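You operate a simulated robot arm through the tools that you are given. There is no shell and no other tool.

The job below is to be done with a simulated robot arm. You get a single attempt, and the scene is never put back.

Task
Put things in order on the desk top. At the end: the yellow paper ball stands on top of the green parcel (marked "ABROAD"); the grey paper book stands where the yellow paper ball stood; the pink paper ball stands where the black weight stood; the black weight stands where the grey paper book stood; whatever was shut is shut again. Leave all else as you found it, and nothing knocked over.

Only the result counts: the job must be done as asked and must still hold three seconds after the hand-in. Knocking over, shifting, dropping, spilling or breaking anything else fails it.

Robot
A 7-joint arm with a two-finger parallel gripper, fixed in place. Base frame: the origin is at the foot of the arm, x ahead of it, y to its left, z up; the work surface is at about z = 0. Readings come in m, degrees, newtons and seconds.
With the tool pointing down near the work surface it reaches from about 0.22 to 0.58 m from the base axis. Its first joint turns from -66.0 to 66.0 degrees. Payload 2.5 kg.
The TCP is the grasp point between the finger pads, 0.023 m short of the fingertips. In the tool frame z runs along the fingers and y along their closing line. The gripper opens to 0.094 m. The fingers are 0.038 m wide and 0.01 m thick; the gripper's body (0.054 by 0.096 m) begins 0.039 m behind the TCP.
Orientation is that of the tool frame in the base frame, as a unit quaternion [x, y, z, w]. With the fingers straight down and closing along the base's y, the tool's x points along the base's -x, its y along +y and its z along -z.

Tools
- The arm moves only by the tool nudge_tool. Its argument "increments" is a list that holds one entry, the list of rows, each a list of 7 numbers: the shift along the tool's x, y, z in units of 25 mm (1.0 is 25 mm), then the turn, a rotation vector about the tool's x, y, z in units of 4 degrees (1.0 is 4 degrees), then the closure in counts, from 0 (fully open) to 255 (shut). In form: [[[tx, ty, tz, rx, ry, rz, claw], ...]]. A call has 1 to 20 rows; each row shifts and turns the commanded pose from where the row before left it, along the tool's axes as they then stand. A call with a number of a shift or a turn outside -1 to 1 is refused whole. Rows are played at 5 a second. More than 0.05 m and 8.6 degrees between two rows, or a gripper value outside its range, and nothing of the call is played. A pose out of reach is approached as far as the arm can. The call stops where the force on the tool passes 40 N (or 10 N more than at its start, if that is more) or the arm is blocked; 0.2 s more then pass. Each finger travels about 0.108 m/s and halts on what it meets, pressing with about 29 N; the grip force reading is that of the motor and also rises with nothing between the fingers. The clock runs only during rows and for 0.2 s after the last one: add rows that do not move to give the fingers time. It gives the time, the measured TCP pose, the force on the tool (base axes), the opening and the grip force at its end, in the units of the frame above (readings bear some noise), with the torque about the TCP (base axes, N m) and any sound that the robot's microphone picked up.
- Cameras (640 x 400 px; columns grow to the right, rows downward): "scene" is fixed at [0.1216, -0.4129, 0.5368]; the picture's right is [0.80, -0.59, 0.00], its down [-0.38, -0.51, -0.77] and it looks along [0.46, 0.62, -0.64] (base axes); focal length 299 px, centre (320, 200). "wrist" rides on the gripper at [0.086, 0.016, -0.074] in the tool frame; the picture's right is [-0.18, 0.98, 0.00], its down [-0.58, -0.11, -0.81] and it looks along [-0.79, -0.15, 0.59] (tool axes); focal length 243 px, centre (320, 200). There is no depth. A picture from a camera that has moved, and an enlarged one, comes with that camera's place and axes in the base frame and with its lens.
- get_image(camera): a new picture of that camera. The clock stands still meanwhile.
- inspect(camera, box): a new picture of the part [left, top, right, bottom] of that camera's present view, enlarged. The clock stands still meanwhile.
- finish_job(): hands the job in; it is judged then, once.

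Nothing tells you positions but the pictures and the camera data. Unless the task says otherwise, let go and move clear before handing in.

The tools are called after "Call:" as name(argument=value, ...) on one line, values as JSON. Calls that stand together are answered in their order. nudge_tool: Moves the arm, as the interface text tells. Its arguments: {"type":"object","properties":{"increments":{"type":"array","items":{"type":"array","items":{"type":"array","items":{"type":"number"}}}}},"required":["increments"]} The other tools are called the same way: get_image (camera) takes a picture; inspect (camera, box) takes an enlarged picture of a part of a camera's view; finish_job () hands the job in.

At the start:

```text
time: 0.0
tcp_pos: [0.3361, 0.2867, 0.2496]
tool_rot: [0.0, 1.0, 0.0, 0.0]
force: [-0.7, -0.4, -0.1]
moment: [-0.03, 0.01, -0.02]
finger_gap: 0.0936
finger_force: 0.0
```

scene: 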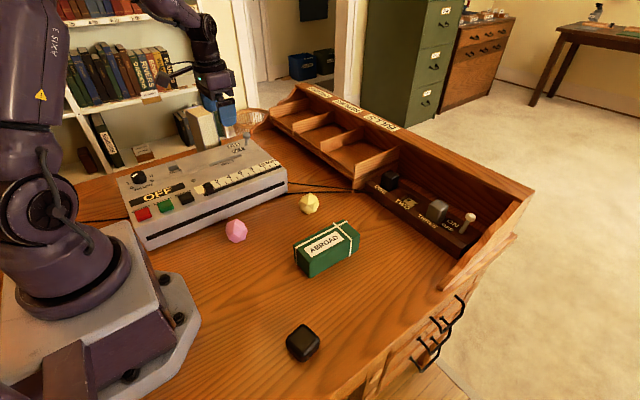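
wrist: 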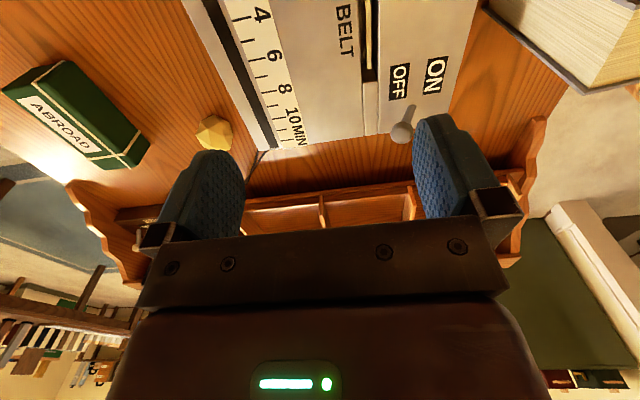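

I see a desk with a grey control machine, a pink ball, a yellow ball, a green parcel, a black weight near the front, and a pigeonhole unit with a side tray at the far side. I'll look closer at each area before moving.

Call:
inspect(camera="scene", box=[200, 170, 400, 295])

Call:
inspect(camera="scene", box=[340, 140, 540, 265])

Call:
inspect(camera="scene", box=[110, 90, 310, 215])

Call:
inspect(camera="scene", box=[240, 275, 480, 400])

Call:
inspect(camera="scene", box=[230, 70, 430, 195])

```text
3.20 times, centred on (300, 232) of scene
camera zoom: at [0.1216, -0.4129, 0.5368], right [0.8, -0.59, 0.0], down [-0.38, -0.51, -0.77], along [0.46, 0.62, -0.64], focal length 958 px, centre (384, 96)
```

zoom: 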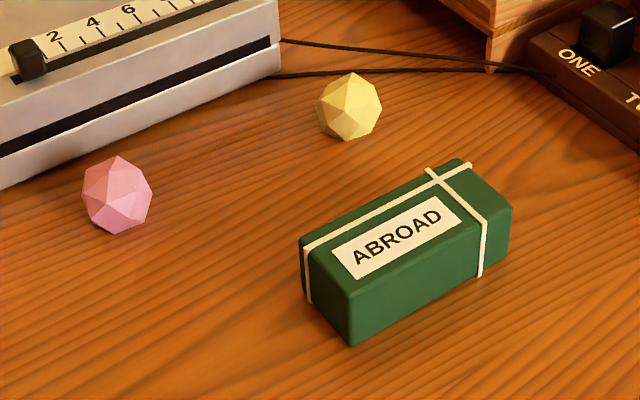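

```text
3.20 times, centred on (440, 202) of scene
camera zoom: at [0.1216, -0.4129, 0.5368], right [0.8, -0.59, 0.0], down [-0.38, -0.51, -0.77], along [0.46, 0.62, -0.64], focal length 958 px, centre (-64, 192)
```

zoom: 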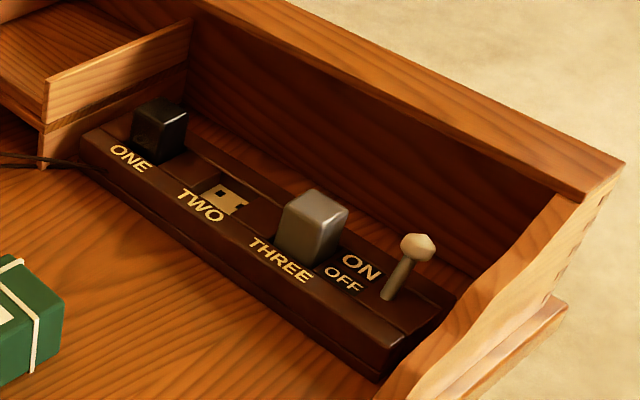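

```text
3.20 times, centred on (210, 152) of scene
camera zoom: at [0.1216, -0.4129, 0.5368], right [0.8, -0.59, 0.0], down [-0.38, -0.51, -0.77], along [0.46, 0.62, -0.64], focal length 958 px, centre (672, 352)
```

zoom: 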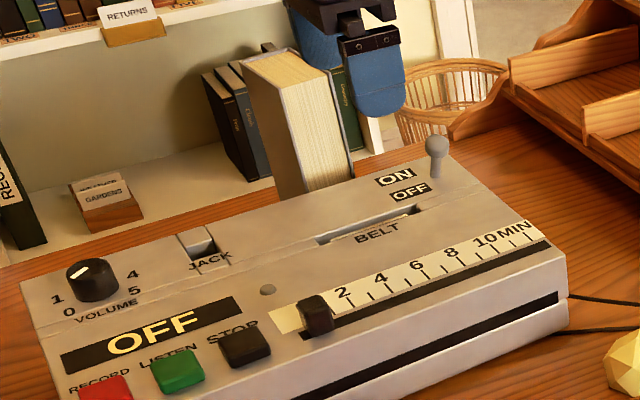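

```text
2.67 times, centred on (360, 338) of scene
camera zoom: at [0.1216, -0.4129, 0.5368], right [0.8, -0.59, 0.0], down [-0.38, -0.51, -0.77], along [0.46, 0.62, -0.64], focal length 798 px, centre (213, -167)
```

zoom: 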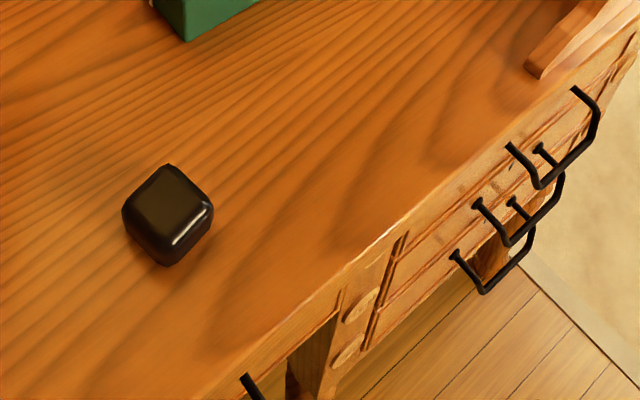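

```text
3.20 times, centred on (330, 132) of scene
camera zoom: at [0.1216, -0.4129, 0.5368], right [0.8, -0.59, 0.0], down [-0.38, -0.51, -0.77], along [0.46, 0.62, -0.64], focal length 958 px, centre (288, 416)
```

zoom: 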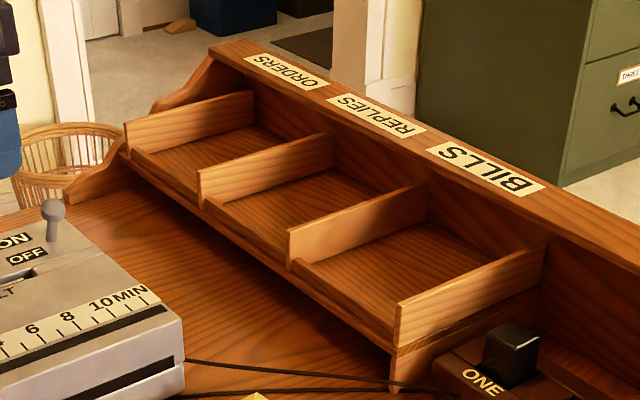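

The desk holds several fixtures (a recorder, a switch box with ONE/TWO/THREE slots, drawers at the right). I still need to identify the grey paper book, possibly the thick grey-covered one behind the recorder, so I look closer.

Call:
inspect(camera="scene", box=[150, 60, 270, 160])

Call:
inspect(camera="wrist", box=[440, 0, 640, 125])

Call:
inspect(camera="wrist", box=[0, 0, 240, 200])

Call:
inspect(camera="scene", box=[380, 250, 540, 400])

Call:
inspect(camera="scene", box=[0, 200, 240, 400])

```text
4.00 times, centred on (210, 110) of scene
camera zoom: at [0.1216, -0.4129, 0.5368], right [0.8, -0.59, 0.0], down [-0.38, -0.51, -0.77], along [0.46, 0.62, -0.64], focal length 1197 px, centre (760, 560)
```

zoom: 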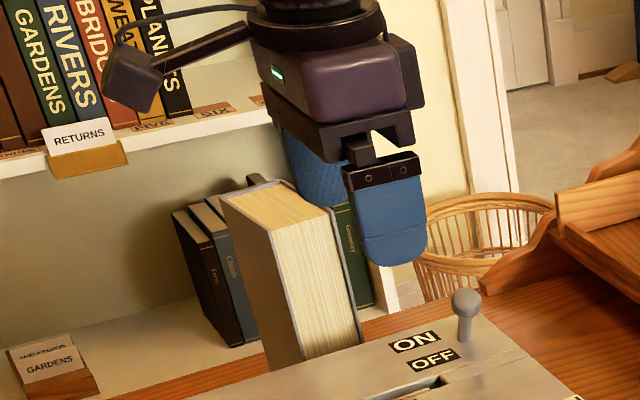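

```text
3.20 times, centred on (540, 62) of wrist
camera zoom: at [0.2491, 0.3038, 0.3228], right [0.18, 0.98, 0.0], down [0.58, -0.11, 0.81], along [0.79, -0.15, -0.59], focal length 776 px, centre (-384, 640)
```

zoom: 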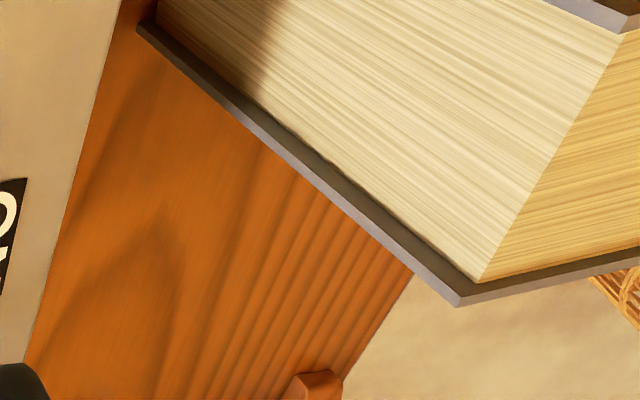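

```text
2.00 times, centred on (120, 100) of wrist
camera zoom: at [0.2491, 0.3038, 0.3228], right [0.18, 0.98, 0.0], down [0.58, -0.11, 0.81], along [0.79, -0.15, -0.59], focal length 485 px, centre (720, 400)
```

zoom: 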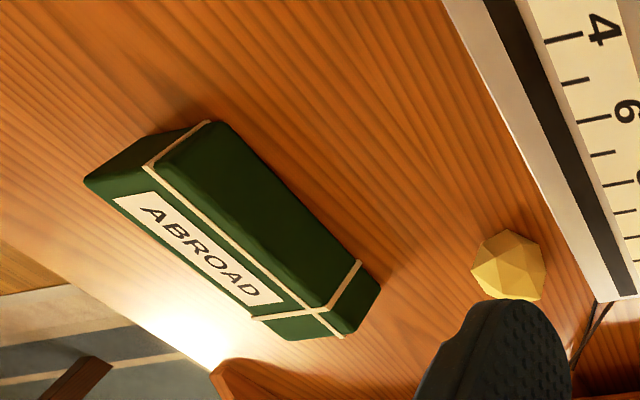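

```text
2.67 times, centred on (460, 325) of scene
camera zoom: at [0.1216, -0.4129, 0.5368], right [0.8, -0.59, 0.0], down [-0.38, -0.51, -0.77], along [0.46, 0.62, -0.64], focal length 798 px, centre (-53, -133)
```

zoom: 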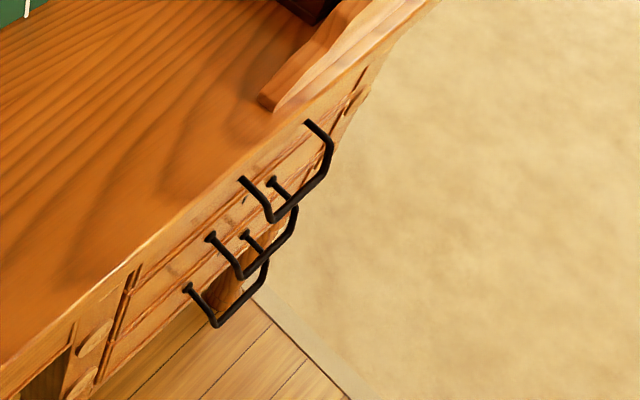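

```text
2.00 times, centred on (120, 300) of scene
camera zoom: at [0.1216, -0.4129, 0.5368], right [0.8, -0.59, 0.0], down [-0.38, -0.51, -0.77], along [0.46, 0.62, -0.64], focal length 598 px, centre (720, 0)
```

zoom: 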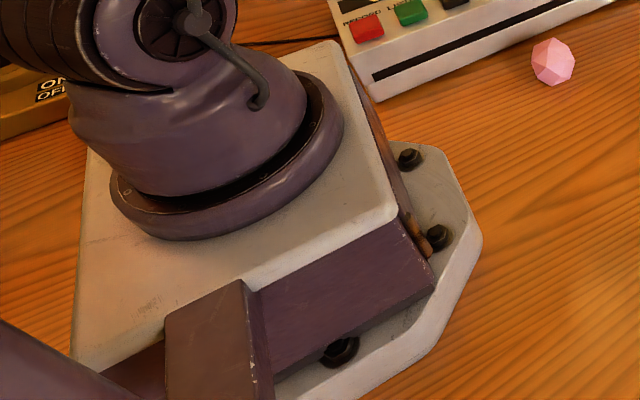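

Zooming more on the switch box and the drawers' area to understand them. The grey paper book isn't visible on the desk so far, so it may be inside something closed.

Call:
inspect(camera="scene", box=[370, 160, 430, 220])

Call:
inspect(camera="scene", box=[420, 190, 490, 260])

Call:
inspect(camera="scene", box=[270, 310, 340, 370])

Call:
inspect(camera="scene", box=[400, 280, 480, 380])

Call:
inspect(camera="scene", box=[340, 320, 440, 400])

```text
6.67 times, centred on (400, 190) of scene
camera zoom: at [0.1216, -0.4129, 0.5368], right [0.8, -0.59, 0.0], down [-0.38, -0.51, -0.77], along [0.46, 0.62, -0.64], focal length 1995 px, centre (-213, 267)
```

zoom: 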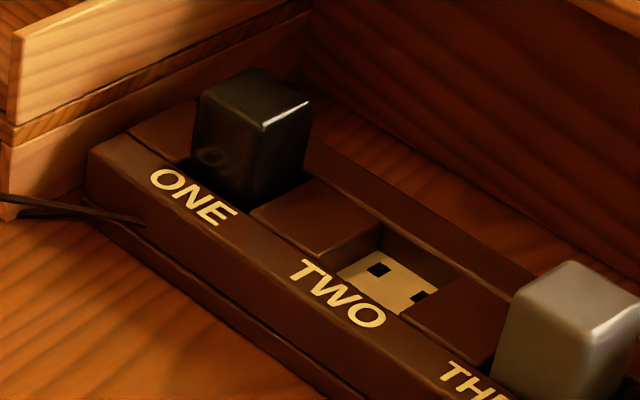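

```text
5.71 times, centred on (455, 225) of scene
camera zoom: at [0.1216, -0.4129, 0.5368], right [0.8, -0.59, 0.0], down [-0.38, -0.51, -0.77], along [0.46, 0.62, -0.64], focal length 1710 px, centre (-451, 57)
```

zoom: 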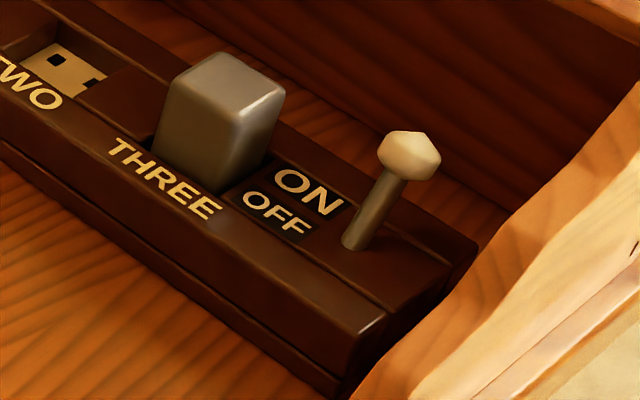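

```text
6.67 times, centred on (305, 340) of scene
camera zoom: at [0.1216, -0.4129, 0.5368], right [0.8, -0.59, 0.0], down [-0.38, -0.51, -0.77], along [0.46, 0.62, -0.64], focal length 1995 px, centre (420, -733)
```

zoom: 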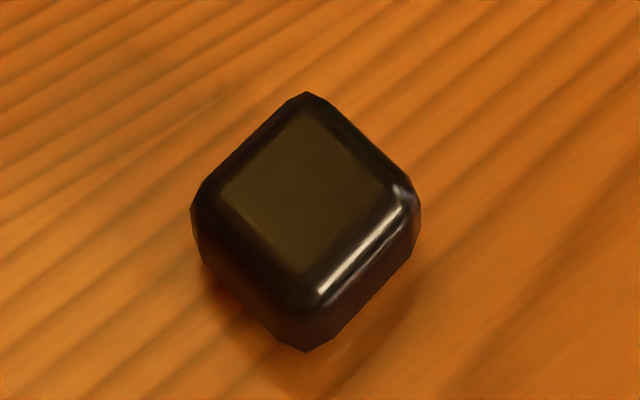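

```text
4.00 times, centred on (440, 330) of scene
camera zoom: at [0.1216, -0.4129, 0.5368], right [0.8, -0.59, 0.0], down [-0.38, -0.51, -0.77], along [0.46, 0.62, -0.64], focal length 1197 px, centre (-160, -320)
```

zoom: 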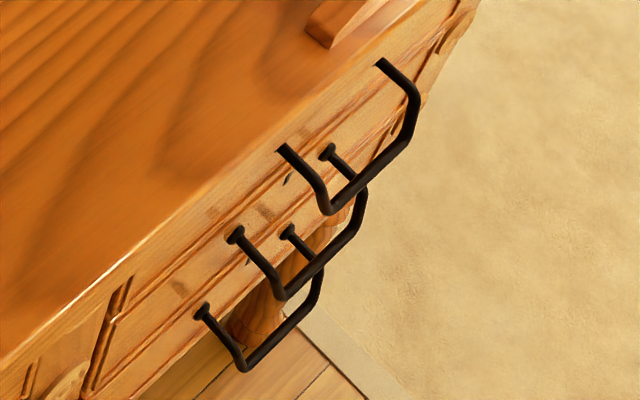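

```text
5.00 times, centred on (390, 360) of scene
camera zoom: at [0.1216, -0.4129, 0.5368], right [0.8, -0.59, 0.0], down [-0.38, -0.51, -0.77], along [0.46, 0.62, -0.64], focal length 1496 px, centre (-30, -600)
```

zoom: 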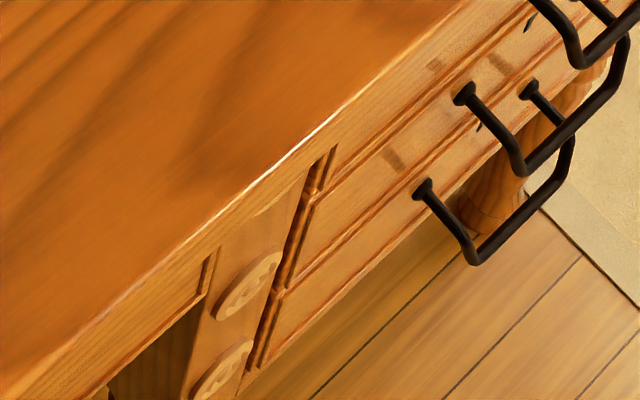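

The desk's front drawers (three, with bar handles at about x 0.5, y -0.32) may hold the grey book. I take the black weight to be at about (0.24, -0.21), the pink ball at (0.26, 0.11), the yellow ball at (0.46, 0.09) and the parcel centred at (0.40, -0.06). I'll move the arm across at height so the wrist camera can survey.

Call:
nudge_tool(increments=[[[0, -1, -0.3, 0, 0, 0, 0], [0, -1, -0.3, 0, 0, 0, 0], [0, -1, -0.3, 0, 0, 0, 0], [0, -1, -0.3, 0, 0, 0, 0], [0, -1, 0, 0, 0, 0, 0], [0, -1, 0, 0, 0, 0, 0], [0, -1, 0, 0, 0, 0, 0], [0, -1, 0, 0, 0, 0, 0], [0, -1, 0, 0, 0, 0, 0], [0, -1, 0, 0, 0, 0, 0], [0, -1, 0, 0, 0, 0, 0], [0, -1, 0, 0, 0, 0, 0]]])

Call:
get_image(camera="wrist")

Call:
get_image(camera="scene")

```text
time: 2.6
tcp_pos: [0.3361, -0.0132, 0.2789]
tool_rot: [0.0, 1.0, -0.001, 0.0]
force: [0.3, -0.7, 0.1]
moment: [-0.03, 0.02, -0.03]
finger_gap: 0.0939
finger_force: 0.1
```

```text
taken
camera wrist: at [0.2489, 0.0026, 0.3534], right [0.18, 0.98, 0.0], down [0.58, -0.11, 0.81], along [0.79, -0.15, -0.59], focal length 243 px, centre (320, 200)
```

wrist: 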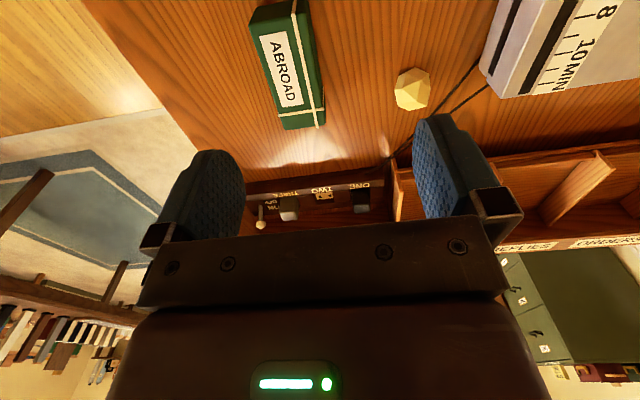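

```text
taken
```

scene: 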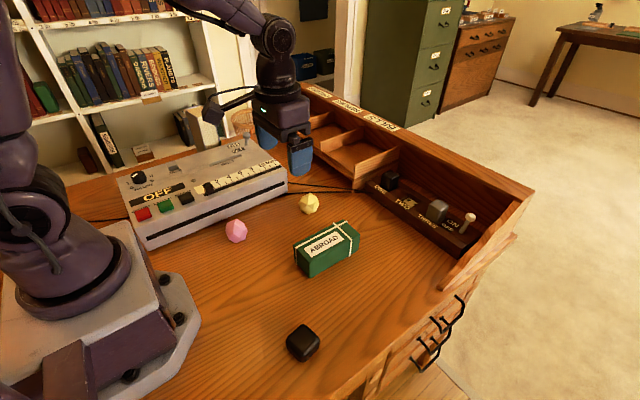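

The wrist view shows the parcel, yellow ball and switch box as expected. Next I turn the tool so the camera looks toward +y, to examine the recorder and the book and later the drawer front.

Call:
nudge_tool(increments=[[[0, 0, 0, 0, 0, -1, 0], [0, 0, 0, 0, 0, -1, 0], [0, 0, 0, 0, 0, -1, 0], [0, 0, 0, 0, 0, -1, 0], [0, 0, 0, 0, 0, -1, 0], [0, 0, 0, 0, 0, -1, 0], [0, 0, 0, 0, 0, -1, 0], [0, 0, 0, 0, 0, -1, 0], [0, 0, 0, 0, 0, -1, 0], [0, 0, 0, 0, 0, -1, 0], [0, 0, 0, 0, 0, -1, 0], [0, 0, 0, 0, 0, -1, 0], [0, 0, 0, 0, 0, -1, 0], [0, 0, 0, 0, 0, -1, 0], [0, 0, 0, 0, 0, -1, 0], [0, 0, 0, 0, 0, -1, 0], [0, 0, 0, 0, 0, -1, 0], [0, 0, 0, 0, 0, -1, 0], [0, 0, 0, 0, 0, -1, 0], [0, 0, 0, 0, 0, -1, 0]]])

Call:
get_image(camera="wrist")

```text
time: 6.8
tcp_pos: [0.3353, -0.012, 0.2782]
tool_rot: [-0.644, 0.765, 0.0, 0.001]
force: [0.5, 0.4, 0.0]
moment: [-0.01, -0.03, 0.04]
finger_gap: 0.0943
finger_force: 0.0
```

```text
taken
camera wrist: at [0.3046, -0.0948, 0.3527], right [-0.94, 0.35, 0.0], down [0.21, 0.55, 0.81], along [0.28, 0.75, -0.59], focal length 243 px, centre (320, 200)
```

wrist: 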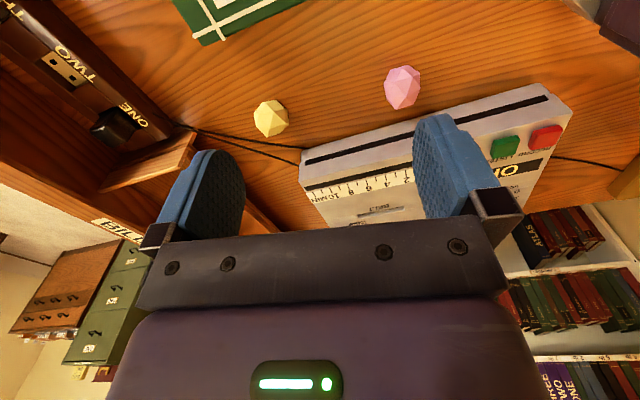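

Now I finish the quarter turn and move out beyond the front edge of the desk (y below -0.4) at height, to look at the drawer faces.

Call:
nudge_tool(increments=[[[0, 0, 0, 0, 0, -1, 0], [0, 0, 0, 0, 0, -1, 0], [0, 0, 0, 0, 0, -0.5, 0], [1, -0.2, 0, 0, 0, 0, 0], [1, -0.2, 0, 0, 0, 0, 0], [1, -0.2, 0, 0, 0, 0, 0], [1, -0.2, 0, 0, 0, 0, 0], [1, -0.2, 0, 0, 0, 0, 0], [1, -0.2, 0, 0, 0, 0, 0], [1, -0.2, 0, 0, 0, 0, 0], [1, -0.2, 0, 0, 0, 0, 0], [1, -0.2, 0, 0, 0, 0, 0], [1, -0.2, 0, 0, 0, 0, 0], [1, -0.2, 0, 0, 0, 0, 0], [1, -0.2, 0, 0, 0, 0, 0], [1, -0.2, 0, 0, 0, 0, 0], [1, 0, 0, 0, 0, 0, 0], [1, 0, 0, 0, 0, 0, 0], [1, 0, 0, 0, 0, 0, 0], [0, 0, 0, 0, 0, 0, 0]]])

Call:
get_image(camera="wrist")

Call:
get_image(camera="scene")

```text
time: 11.0
tcp_pos: [0.4005, -0.4116, 0.2785]
tool_rot: [0.707, -0.707, 0.0, 0.0]
force: [0.4, 0.1, 1.1]
moment: [0.03, -0.02, 0.03]
finger_gap: 0.094
finger_force: 0.0
```

```text
taken
camera wrist: at [0.3838, -0.4989, 0.353], right [-0.98, 0.18, 0.0], down [0.11, 0.58, 0.81], along [0.15, 0.79, -0.59], focal length 243 px, centre (320, 200)
```

wrist: 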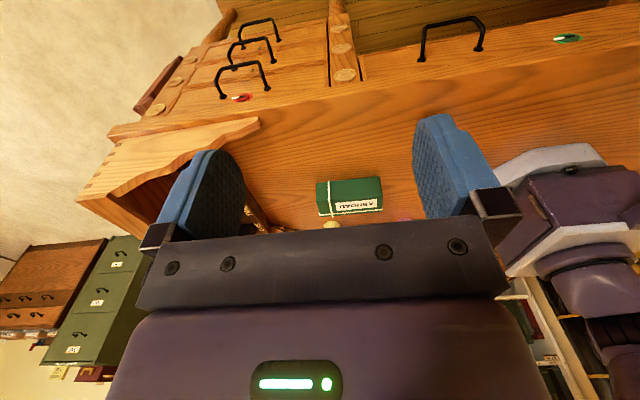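

```text
taken
```

scene: 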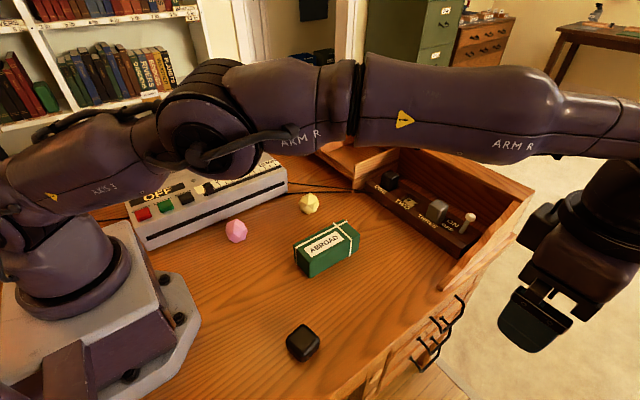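

The wrist camera shows a stack of three small drawers (the top one carries a red mark) and a wide centre drawer with a handle and a green mark. I'll enlarge these.

Call:
inspect(camera="wrist", box=[180, 0, 380, 125])

Call:
inspect(camera="wrist", box=[390, 0, 640, 125])

Call:
inspect(camera="wrist", box=[210, 50, 290, 110])

Call:
inspect(camera="wrist", box=[530, 10, 610, 60])

```text
3.20 times, centred on (280, 62) of wrist
camera zoom: at [0.3838, -0.4989, 0.353], right [-0.98, 0.18, 0.0], down [0.11, 0.58, 0.81], along [0.15, 0.79, -0.59], focal length 776 px, centre (448, 640)
```

zoom: 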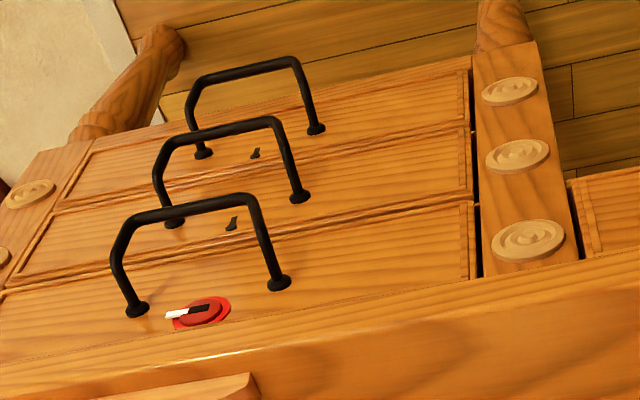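

```text
2.56 times, centred on (515, 62) of wrist
camera zoom: at [0.3838, -0.4989, 0.353], right [-0.98, 0.18, 0.0], down [0.11, 0.58, 0.81], along [0.15, 0.79, -0.59], focal length 621 px, centre (-179, 552)
```

zoom: 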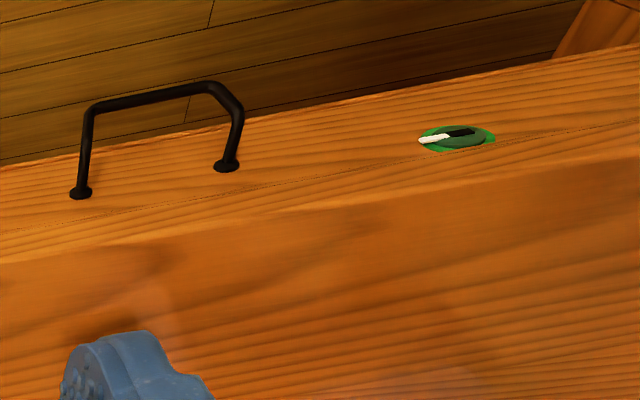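

```text
6.67 times, centred on (250, 80) of wrist
camera zoom: at [0.3838, -0.4989, 0.353], right [-0.98, 0.18, 0.0], down [0.11, 0.58, 0.81], along [0.15, 0.79, -0.59], focal length 1618 px, centre (787, 1000)
```

zoom: 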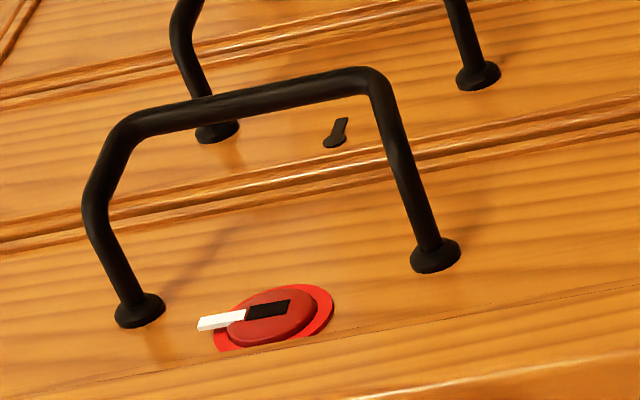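

```text
8.00 times, centred on (570, 35) of wrist
camera zoom: at [0.3838, -0.4989, 0.353], right [-0.98, 0.18, 0.0], down [0.11, 0.58, 0.81], along [0.15, 0.79, -0.59], focal length 1941 px, centre (-1680, 1520)
```

zoom: 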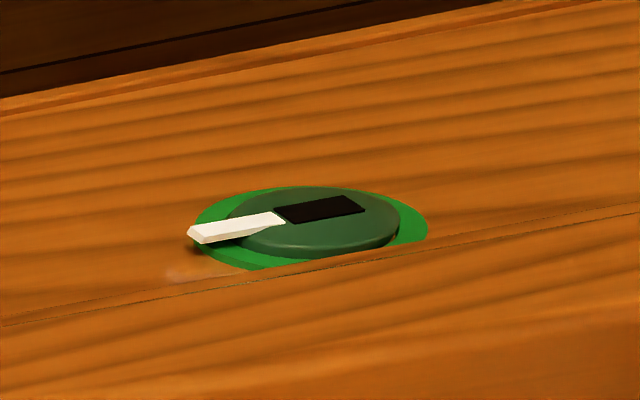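

The centre drawer's knob has a green ring and the top side drawer's a red one, which may mean unlocked and locked. I'll move closer to the centre drawer's handle (about x 0.22, y -0.33, z -0.03) for a better look.

Call:
nudge_tool(increments=[[[0.15, 0.9, 0.9, 0, 0, 0, 0], [0.15, 0.9, 0.9, 0, 0, 0, 0], [0.15, 0.9, 0.9, 0, 0, 0, 0], [0.15, 0.9, 0.9, 0, 0, 0, 0], [0.15, 0.9, 0.9, 0, 0, 0, 0], [0, 0.7, 0.64, 0, 0, 0, 0], [0, 0, 0, 0, 0, 0, 0]]])

Call:
get_image(camera="wrist")

Call:
get_image(camera="scene")

```text
time: 12.6
tcp_pos: [0.2698, -0.4331, 0.1497]
tool_rot: [0.707, -0.707, 0.0, -0.001]
force: [-0.4, 0.4, -0.2]
moment: [0.0, -0.01, 0.0]
finger_gap: 0.0941
finger_force: 0.0
```

```text
taken
camera wrist: at [0.2537, -0.5185, 0.2241], right [-0.98, 0.18, 0.0], down [0.11, 0.58, 0.81], along [0.15, 0.79, -0.59], focal length 243 px, centre (320, 200)
```

wrist: 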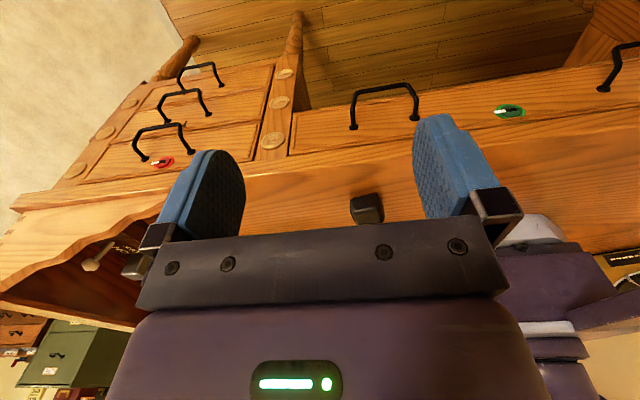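

```text
taken
```

scene: 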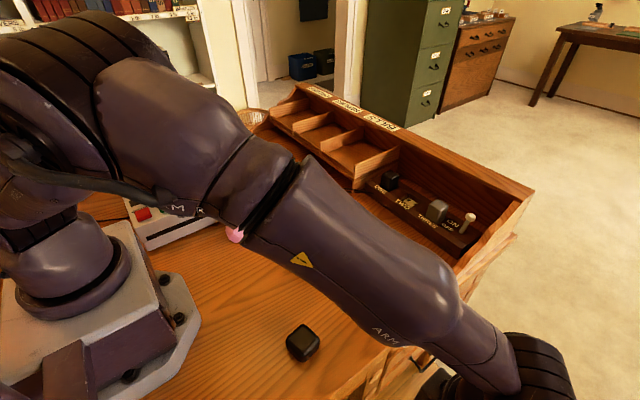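

The centre drawer has two handles and the green knob between them. I'll zoom on the handle, knobs and edge.

Call:
inspect(camera="wrist", box=[330, 60, 490, 160])

Call:
inspect(camera="wrist", box=[470, 80, 550, 130])

Call:
inspect(camera="wrist", box=[120, 50, 280, 190])

Call:
inspect(camera="wrist", box=[0, 180, 170, 320])

Call:
inspect(camera="wrist", box=[560, 30, 640, 110])

```text
4.00 times, centred on (410, 110) of wrist
camera zoom: at [0.2537, -0.5185, 0.2241], right [-0.98, 0.18, 0.0], down [0.11, 0.58, 0.81], along [0.15, 0.79, -0.59], focal length 970 px, centre (-40, 560)
```

zoom: 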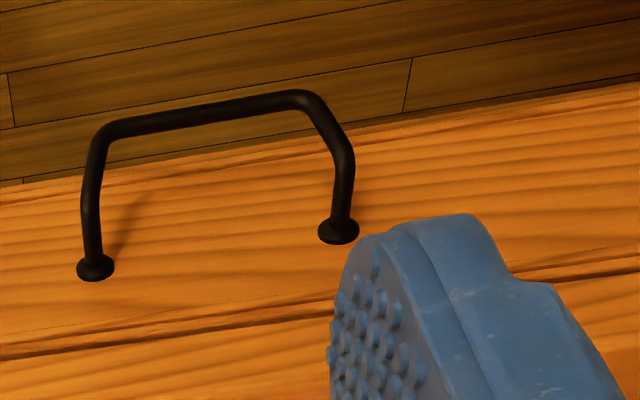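

```text
8.00 times, centred on (510, 105) of wrist
camera zoom: at [0.2537, -0.5185, 0.2241], right [-0.98, 0.18, 0.0], down [0.11, 0.58, 0.81], along [0.15, 0.79, -0.59], focal length 1941 px, centre (-1200, 960)
```

zoom: 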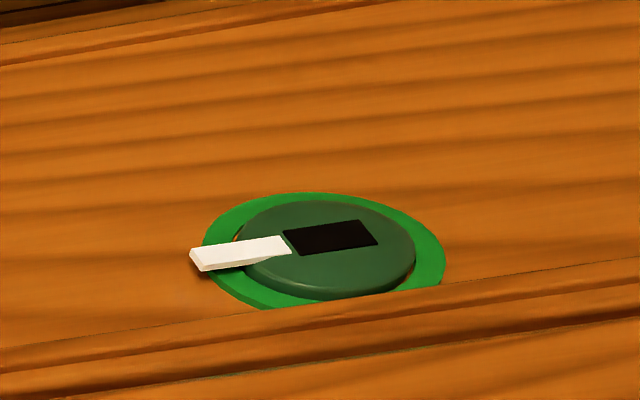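

```text
2.86 times, centred on (200, 120) of wrist
camera zoom: at [0.2537, -0.5185, 0.2241], right [-0.98, 0.18, 0.0], down [0.11, 0.58, 0.81], along [0.15, 0.79, -0.59], focal length 693 px, centre (663, 429)
```

zoom: 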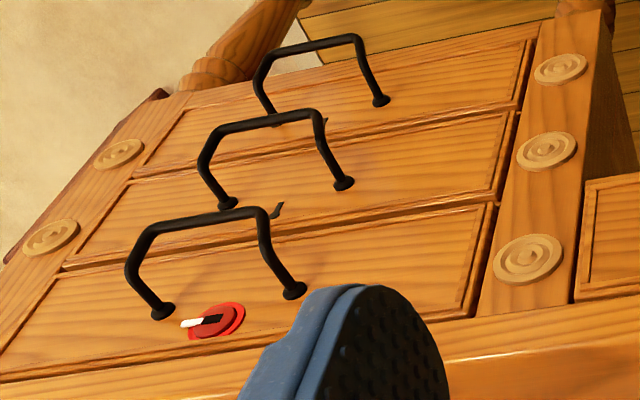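

```text
2.86 times, centred on (85, 250) of wrist
camera zoom: at [0.2537, -0.5185, 0.2241], right [-0.98, 0.18, 0.0], down [0.11, 0.58, 0.81], along [0.15, 0.79, -0.59], focal length 693 px, centre (991, 57)
```

zoom: 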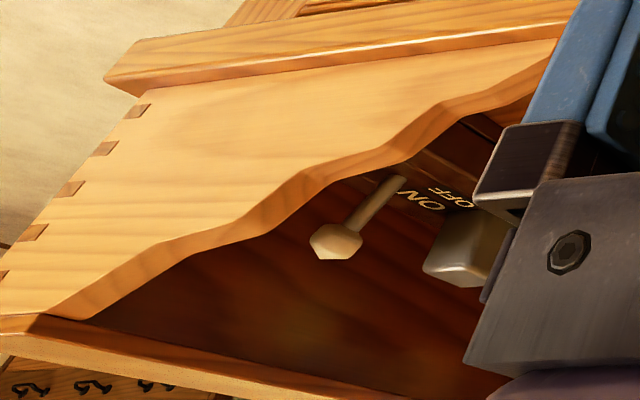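

```text
5.00 times, centred on (600, 70) of wrist
camera zoom: at [0.2537, -0.5185, 0.2241], right [-0.98, 0.18, 0.0], down [0.11, 0.58, 0.81], along [0.15, 0.79, -0.59], focal length 1213 px, centre (-1080, 850)
```

zoom: 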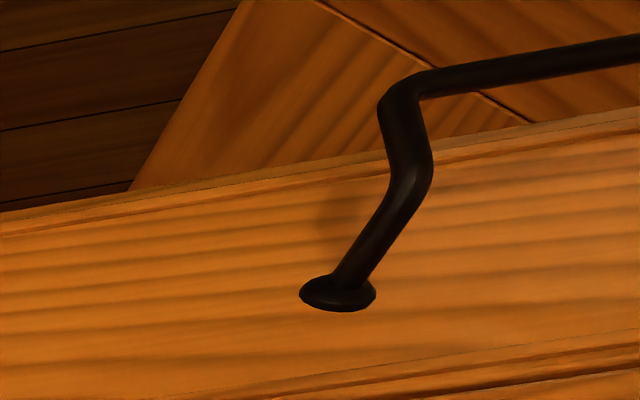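

The centre drawer's handle droops: its feet are at about (0.156..0.247, -0.276, -0.09) and its bar at about y -0.31, z -0.126. I check the desk's edge next to it before planning the pull.

Call:
inspect(camera="wrist", box=[250, 120, 410, 220])

Call:
inspect(camera="wrist", box=[340, 70, 430, 140])

Call:
inspect(camera="scene", box=[240, 300, 400, 400])

```text
4.00 times, centred on (330, 170) of wrist
camera zoom: at [0.2537, -0.5185, 0.2241], right [-0.98, 0.18, 0.0], down [0.11, 0.58, 0.81], along [0.15, 0.79, -0.59], focal length 970 px, centre (280, 320)
```

zoom: 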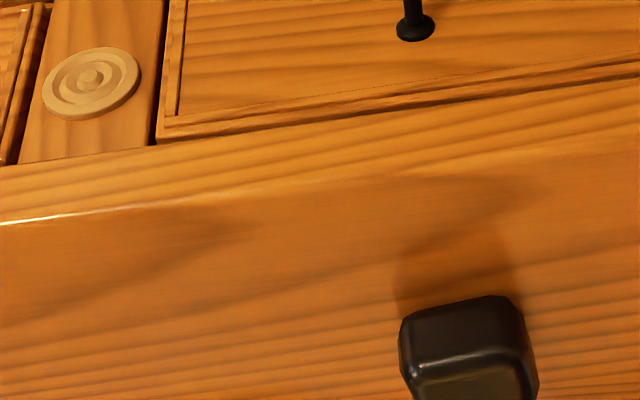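

```text
5.71 times, centred on (385, 105) of wrist
camera zoom: at [0.2537, -0.5185, 0.2241], right [-0.98, 0.18, 0.0], down [0.11, 0.58, 0.81], along [0.15, 0.79, -0.59], focal length 1386 px, centre (-51, 743)
```

zoom: 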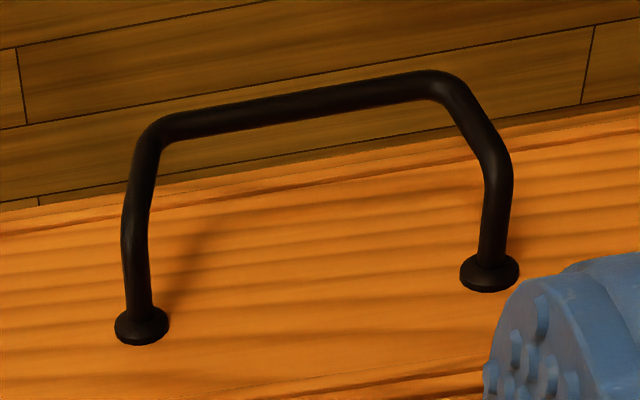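

```text
4.00 times, centred on (320, 350) of scene
camera zoom: at [0.1216, -0.4129, 0.5368], right [0.8, -0.59, 0.0], down [-0.38, -0.51, -0.77], along [0.46, 0.62, -0.64], focal length 1197 px, centre (320, -400)
```

zoom: 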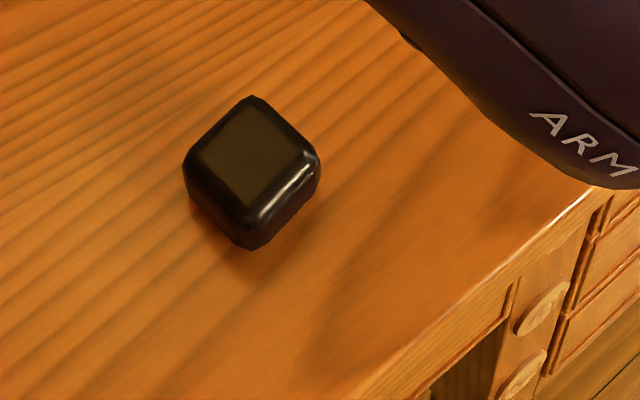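

The desk slab's front edge is at y -0.292 and the centre drawer spans up to x 0.345 with its face at y -0.276. I'll turn the gripper back so it closes along y, ready to tilt and grip the handle bar.

Call:
nudge_tool(increments=[[[0, 0, 0, 0, 0, 1, 0], [0, 0, 0, 0, 0, 1, 0], [0, 0, 0, 0, 0, 1, 0], [0, 0, 0, 0, 0, 1, 0], [0, 0, 0, 0, 0, 1, 0], [0, 0, 0, 0, 0, 1, 0], [0, 0, 0, 0, 0, 1, 0], [0, 0, 0, 0, 0, 1, 0], [0, 0, 0, 0, 0, 1, 0], [0, 0, 0, 0, 0, 1, 0], [0, 0, 0, 0, 0, 1, 0], [0, 0, 0, 0, 0, 1, 0], [0, 0, 0, 0, 0, 1, 0], [0, 0, 0, 0, 0, 1, 0], [0, 0, 0, 0, 0, 1, 0], [0, 0, 0, 0, 0, 1, 0], [0, 0, 0, 0, 0, 1, 0], [0, 0, 0, 0, 0, 1, 0], [0, 0, 0, 0, 0, 1, 0], [0, 0, 0, 0, 0, 1, 0]]])

Call:
nudge_tool(increments=[[[0, 0, 0, 0, 0, 1, 0], [0, 0, 0, 0, 0, 1, 0], [0, 0, 0, 0, 0, 0.5, 0], [0, 0, 0, -1, 0, 0, 0], [0, 0, 0, -1, 0, 0, 0], [0, 0, 0, -1, 0, 0, 0], [0, 0, 0, -1, 0, 0, 0], [0, 0, 0, -1, 0, 0, 0], [0, 0, 0, -1, 0, 0, 0], [0, 0, 0, -1, 0, 0, 0], [0, 0, 0, -1, 0, 0, 0], [0, 0, 0, -1, 0, 0, 0], [0, 0, 0, -1, 0, 0, 0], [0, 0, 0, -1, 0, 0, 0], [0, 0, 0, -0.25, 0, 0, 0]]])

Call:
get_image(camera="wrist")

Call:
get_image(camera="scene")

```text
time: 16.8
tcp_pos: [0.2705, -0.4318, 0.1497]
tool_rot: [-0.087, 0.996, 0.0, 0.0]
force: [0.2, 0.4, -0.8]
moment: [-0.01, 0.0, 0.02]
finger_gap: 0.0939
finger_force: 0.1
```

```text
time: 20.0
tcp_pos: [0.2626, -0.4121, 0.1479]
tool_rot: [-0.001, 0.924, 0.383, 0.0]
force: [0.0, 0.3, 0.0]
moment: [0.01, 0.0, 0.01]
finger_gap: 0.0939
finger_force: 0.1
out of reach, approached as far as the arm can: row 13
```

```text
taken
camera wrist: at [0.1749, -0.4534, 0.2117], right [0.18, 0.69, 0.7], down [0.58, -0.65, 0.49], along [0.79, 0.31, -0.52], focal length 243 px, centre (320, 200)
```

wrist: 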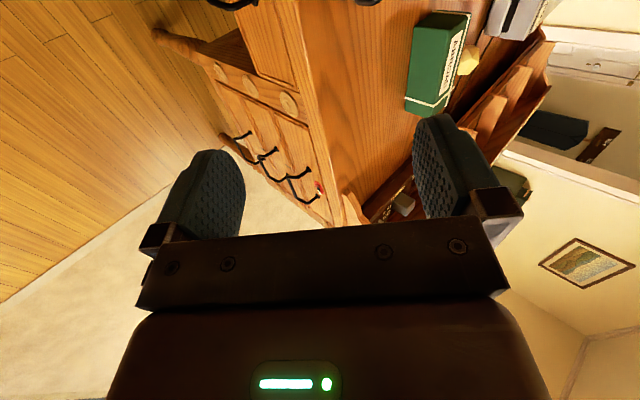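

```text
taken
```

scene: 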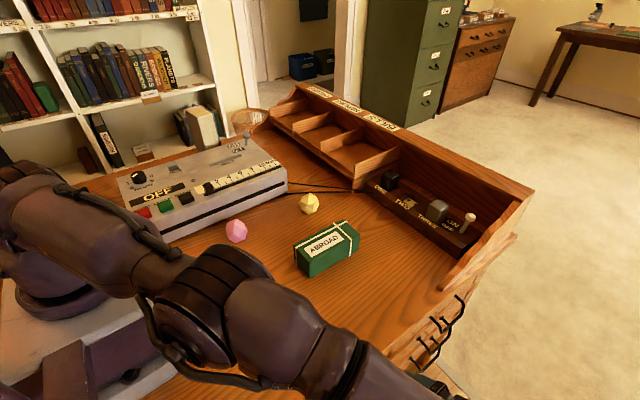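

The tilted pose at that height was just at the edge of reach, so I'll bring the tool lower and nearer the handle, swing it a little so the wrist lies toward +x, and half close the fingers.

Call:
nudge_tool(increments=[[[0.16, -0.736, 0.848, 0, 0, 0, 60], [0.16, -0.736, 0.848, 0, 0, 0, 120], [0.16, -0.736, 0.848, 0, 0, 0, 174], [0.16, -0.736, 0.848, 0, 0, 0, 174], [0.16, -0.736, 0.848, 0, 0, 0, 174], [0, 0, 0, 0, 1, 0, 174], [0, 0, 0, 0, 1, 0, 174], [0, 0, 0, 0, 1, 0, 174], [0, 0, 0, 0, 1, 0, 174], [0, 0, 0, 0, 1, 0, 174], [0, 0, 0, 0, 0, 0, 174]]])

Call:
get_image(camera="wrist")

Call:
get_image(camera="scene")

```text
time: 22.4
tcp_pos: [0.2283, -0.3814, 0.0131]
tool_rot: [-0.068, 0.91, 0.376, -0.161]
force: [-0.1, -0.6, 0.4]
moment: [-0.02, 0.02, 0.01]
finger_gap: 0.0302
finger_force: 0.0
out of reach, approached as far as the arm can: row 5, 6, 7, 8, 9, 10
```

```text
taken
camera wrist: at [0.1729, -0.4406, 0.0955], right [0.17, 0.74, 0.65], down [0.82, -0.47, 0.32], along [0.54, 0.48, -0.69], focal length 243 px, centre (320, 200)
```

wrist: 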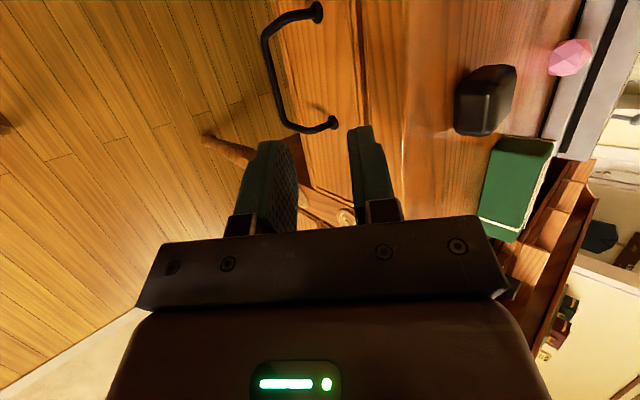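

```text
taken
```

scene: 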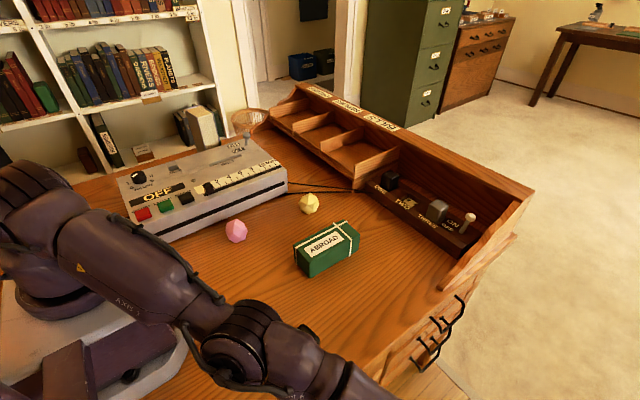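

The handle is well in view now between drawer face and fingers. I zoom in to locate its bar precisely.

Call:
inspect(camera="wrist", box=[220, 0, 420, 125])

Call:
inspect(camera="wrist", box=[230, 80, 390, 180])

```text
3.20 times, centred on (320, 62) of wrist
camera zoom: at [0.1729, -0.4406, 0.0955], right [0.17, 0.74, 0.65], down [0.82, -0.47, 0.32], along [0.54, 0.48, -0.69], focal length 776 px, centre (320, 640)
```

zoom: 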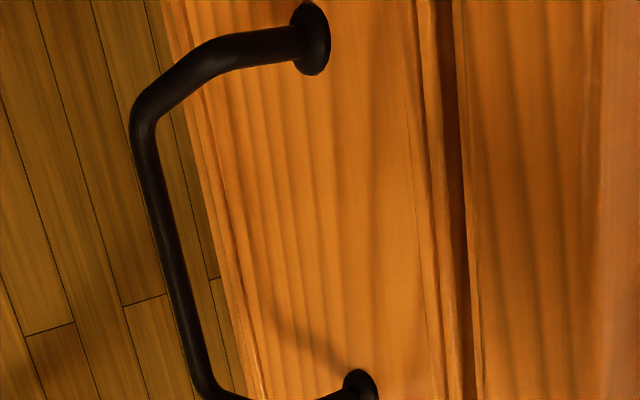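

```text
4.00 times, centred on (310, 130) of wrist
camera zoom: at [0.1729, -0.4406, 0.0955], right [0.17, 0.74, 0.65], down [0.82, -0.47, 0.32], along [0.54, 0.48, -0.69], focal length 970 px, centre (360, 480)
```

zoom: 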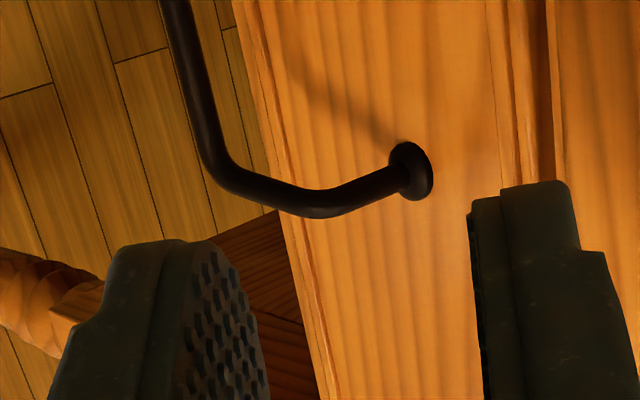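

The bar is at about (0.20, -0.311, -0.122). I'll turn to a steeper tilt (33° from vertical, slightly skewed), come closer, and check the pose.

Call:
nudge_tool(increments=[[[0, 0, 0, 0, -1, 0, 174], [0, 0, 0, 0, -1, 0, 174], [0, 0, 0, 0.978, 0, 0.208, 174], [0, 0, 0, 0.978, 0, 0.208, 174], [0, 0, 0, 0.978, 0, 0.208, 174], [0.08, 0.18, 0.86, 0, 0, 0, 174], [0.08, 0.18, 0.86, 0, 0, 0, 174], [0, 0, 0, 0, 0, 0, 174]]])

Call:
get_image(camera="wrist")

```text
time: 24.2
tcp_pos: [0.2164, -0.3513, -0.0167]
tool_rot: [-0.031, 0.954, 0.283, -0.1]
force: [-0.7, -0.2, 0.6]
moment: [-0.02, 0.01, -0.02]
finger_gap: 0.0299
finger_force: 0.2
```

```text
taken
camera wrist: at [0.1463, -0.3875, 0.0691], right [0.18, 0.85, 0.5], down [0.74, -0.45, 0.5], along [0.65, 0.28, -0.7], focal length 243 px, centre (320, 200)
```

wrist: 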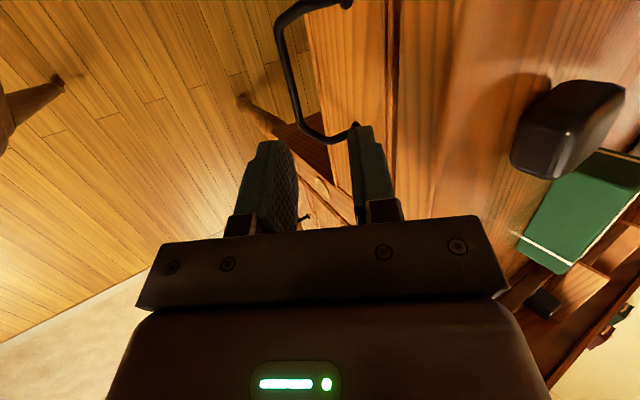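

The projection of my bar estimate matches the picture. I go to just short of the bar and check once more.

Call:
nudge_tool(increments=[[[-0.131, -0.315, 0.943, 0, 0, 0, 174], [-0.131, -0.315, 0.943, 0, 0, 0, 174], [-0.131, -0.315, 0.943, 0, 0, 0, 174], [0, 0, 0, 0, 0, 0, 174]]])

Call:
get_image(camera="wrist")

Call:
inspect(camera="wrist", box=[220, 60, 420, 185])

```text
time: 25.2
tcp_pos: [0.211, -0.3327, -0.0895]
tool_rot: [-0.03, 0.953, 0.283, -0.1]
force: [-0.4, 0.9, 0.1]
moment: [0.03, 0.01, 0.02]
finger_gap: 0.0299
finger_force: 0.0
```

```text
taken
camera wrist: at [0.1413, -0.3688, -0.0038], right [0.18, 0.85, 0.5], down [0.74, -0.46, 0.5], along [0.65, 0.28, -0.7], focal length 243 px, centre (320, 200)
```

wrist: 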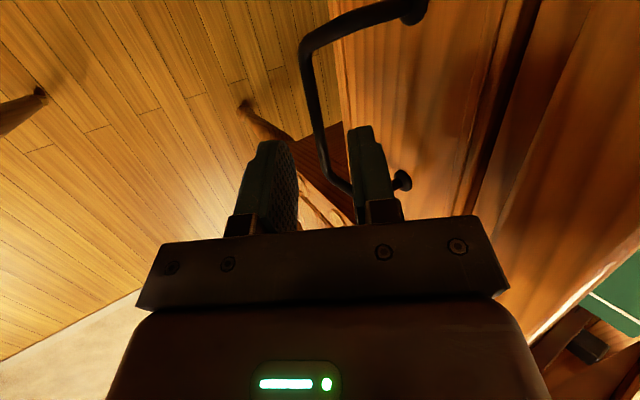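

```text
3.20 times, centred on (320, 122) of wrist
camera zoom: at [0.1413, -0.3688, -0.0038], right [0.18, 0.85, 0.5], down [0.74, -0.46, 0.5], along [0.65, 0.28, -0.7], focal length 776 px, centre (320, 448)
```

zoom: 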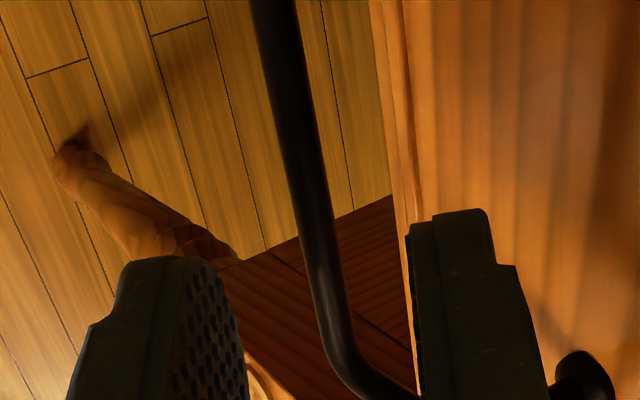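

The bar lies between the fingers. I advance the last 30 mm, close on it, and check the grip before pulling.

Call:
nudge_tool(increments=[[[0, 0, 0.6, 0, 0, 0, 174], [0, 0, 0.6, 0, 0, 0, 174], [0, 0, 0, 0, 0, 0, 200], [0, 0, 0, 0, 0, 0, 230], [0, 0, 0, 0, 0, 0, 255], [0, 0, 0, 0, 0, 0, 255]]])

Call:
get_image(camera="wrist")

```text
time: 26.6
tcp_pos: [0.2039, -0.3167, -0.1141]
tool_rot: [-0.029, 0.954, 0.28, -0.1]
force: [2.3, -14.8, -24.8]
moment: [-0.32, -0.05, -0.11]
finger_gap: 0.0101
finger_force: 44.6
```

```text
taken
camera wrist: at [0.1343, -0.3533, -0.0291], right [0.18, 0.85, 0.5], down [0.74, -0.45, 0.5], along [0.65, 0.28, -0.71], focal length 243 px, centre (320, 200)
```

wrist: 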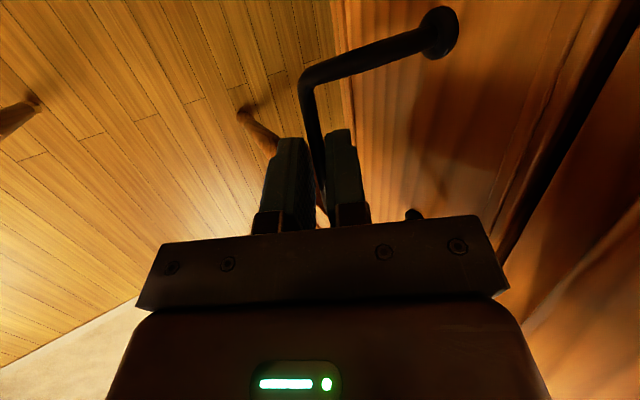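

The fingers hold the bar (gap 10 mm). Now I pull the drawer out along -y by 8 cm.

Call:
nudge_tool(increments=[[[0.045, -0.336, -0.213, 0, 0, 0, 255], [0.045, -0.336, -0.213, 0, 0, 0, 255], [0.0906, -0.671, -0.4262, 0, 0, 0, 255], [0.0906, -0.671, -0.4262, 0, 0, 0, 255], [0.0906, -0.671, -0.4262, 0, 0, 0, 255], [0, 0, 0, 0, 0, 0, 255]]])

Call:
get_image(camera="wrist")

Call:
get_image(camera="scene")

```text
time: 28.0
tcp_pos: [0.2026, -0.3788, -0.114]
tool_rot: [-0.03, 0.953, 0.284, -0.099]
force: [13.5, 2.1, -36.4]
moment: [-0.22, 0.49, 0.25]
finger_gap: 0.0103
finger_force: 45.3
out of reach, approached as far as the arm can: row 5
```

```text
taken
camera wrist: at [0.1341, -0.4161, -0.0292], right [0.18, 0.84, 0.51], down [0.73, -0.46, 0.5], along [0.65, 0.28, -0.7], focal length 243 px, centre (320, 200)
```

wrist: 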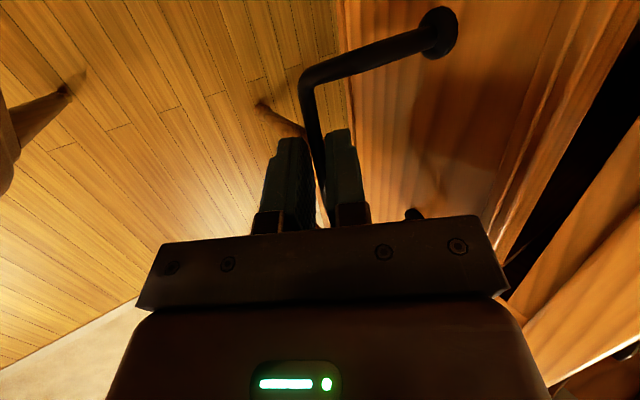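

```text
taken
```

scene: 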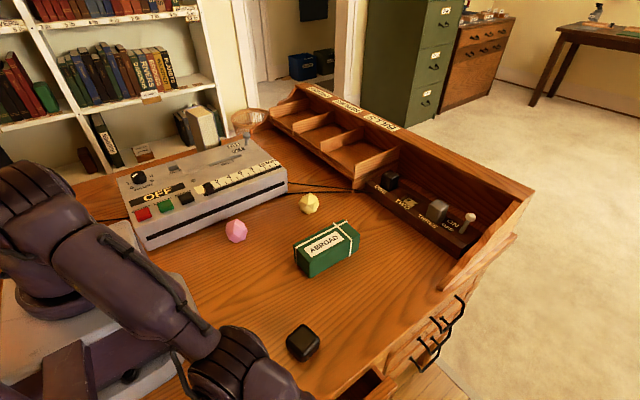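

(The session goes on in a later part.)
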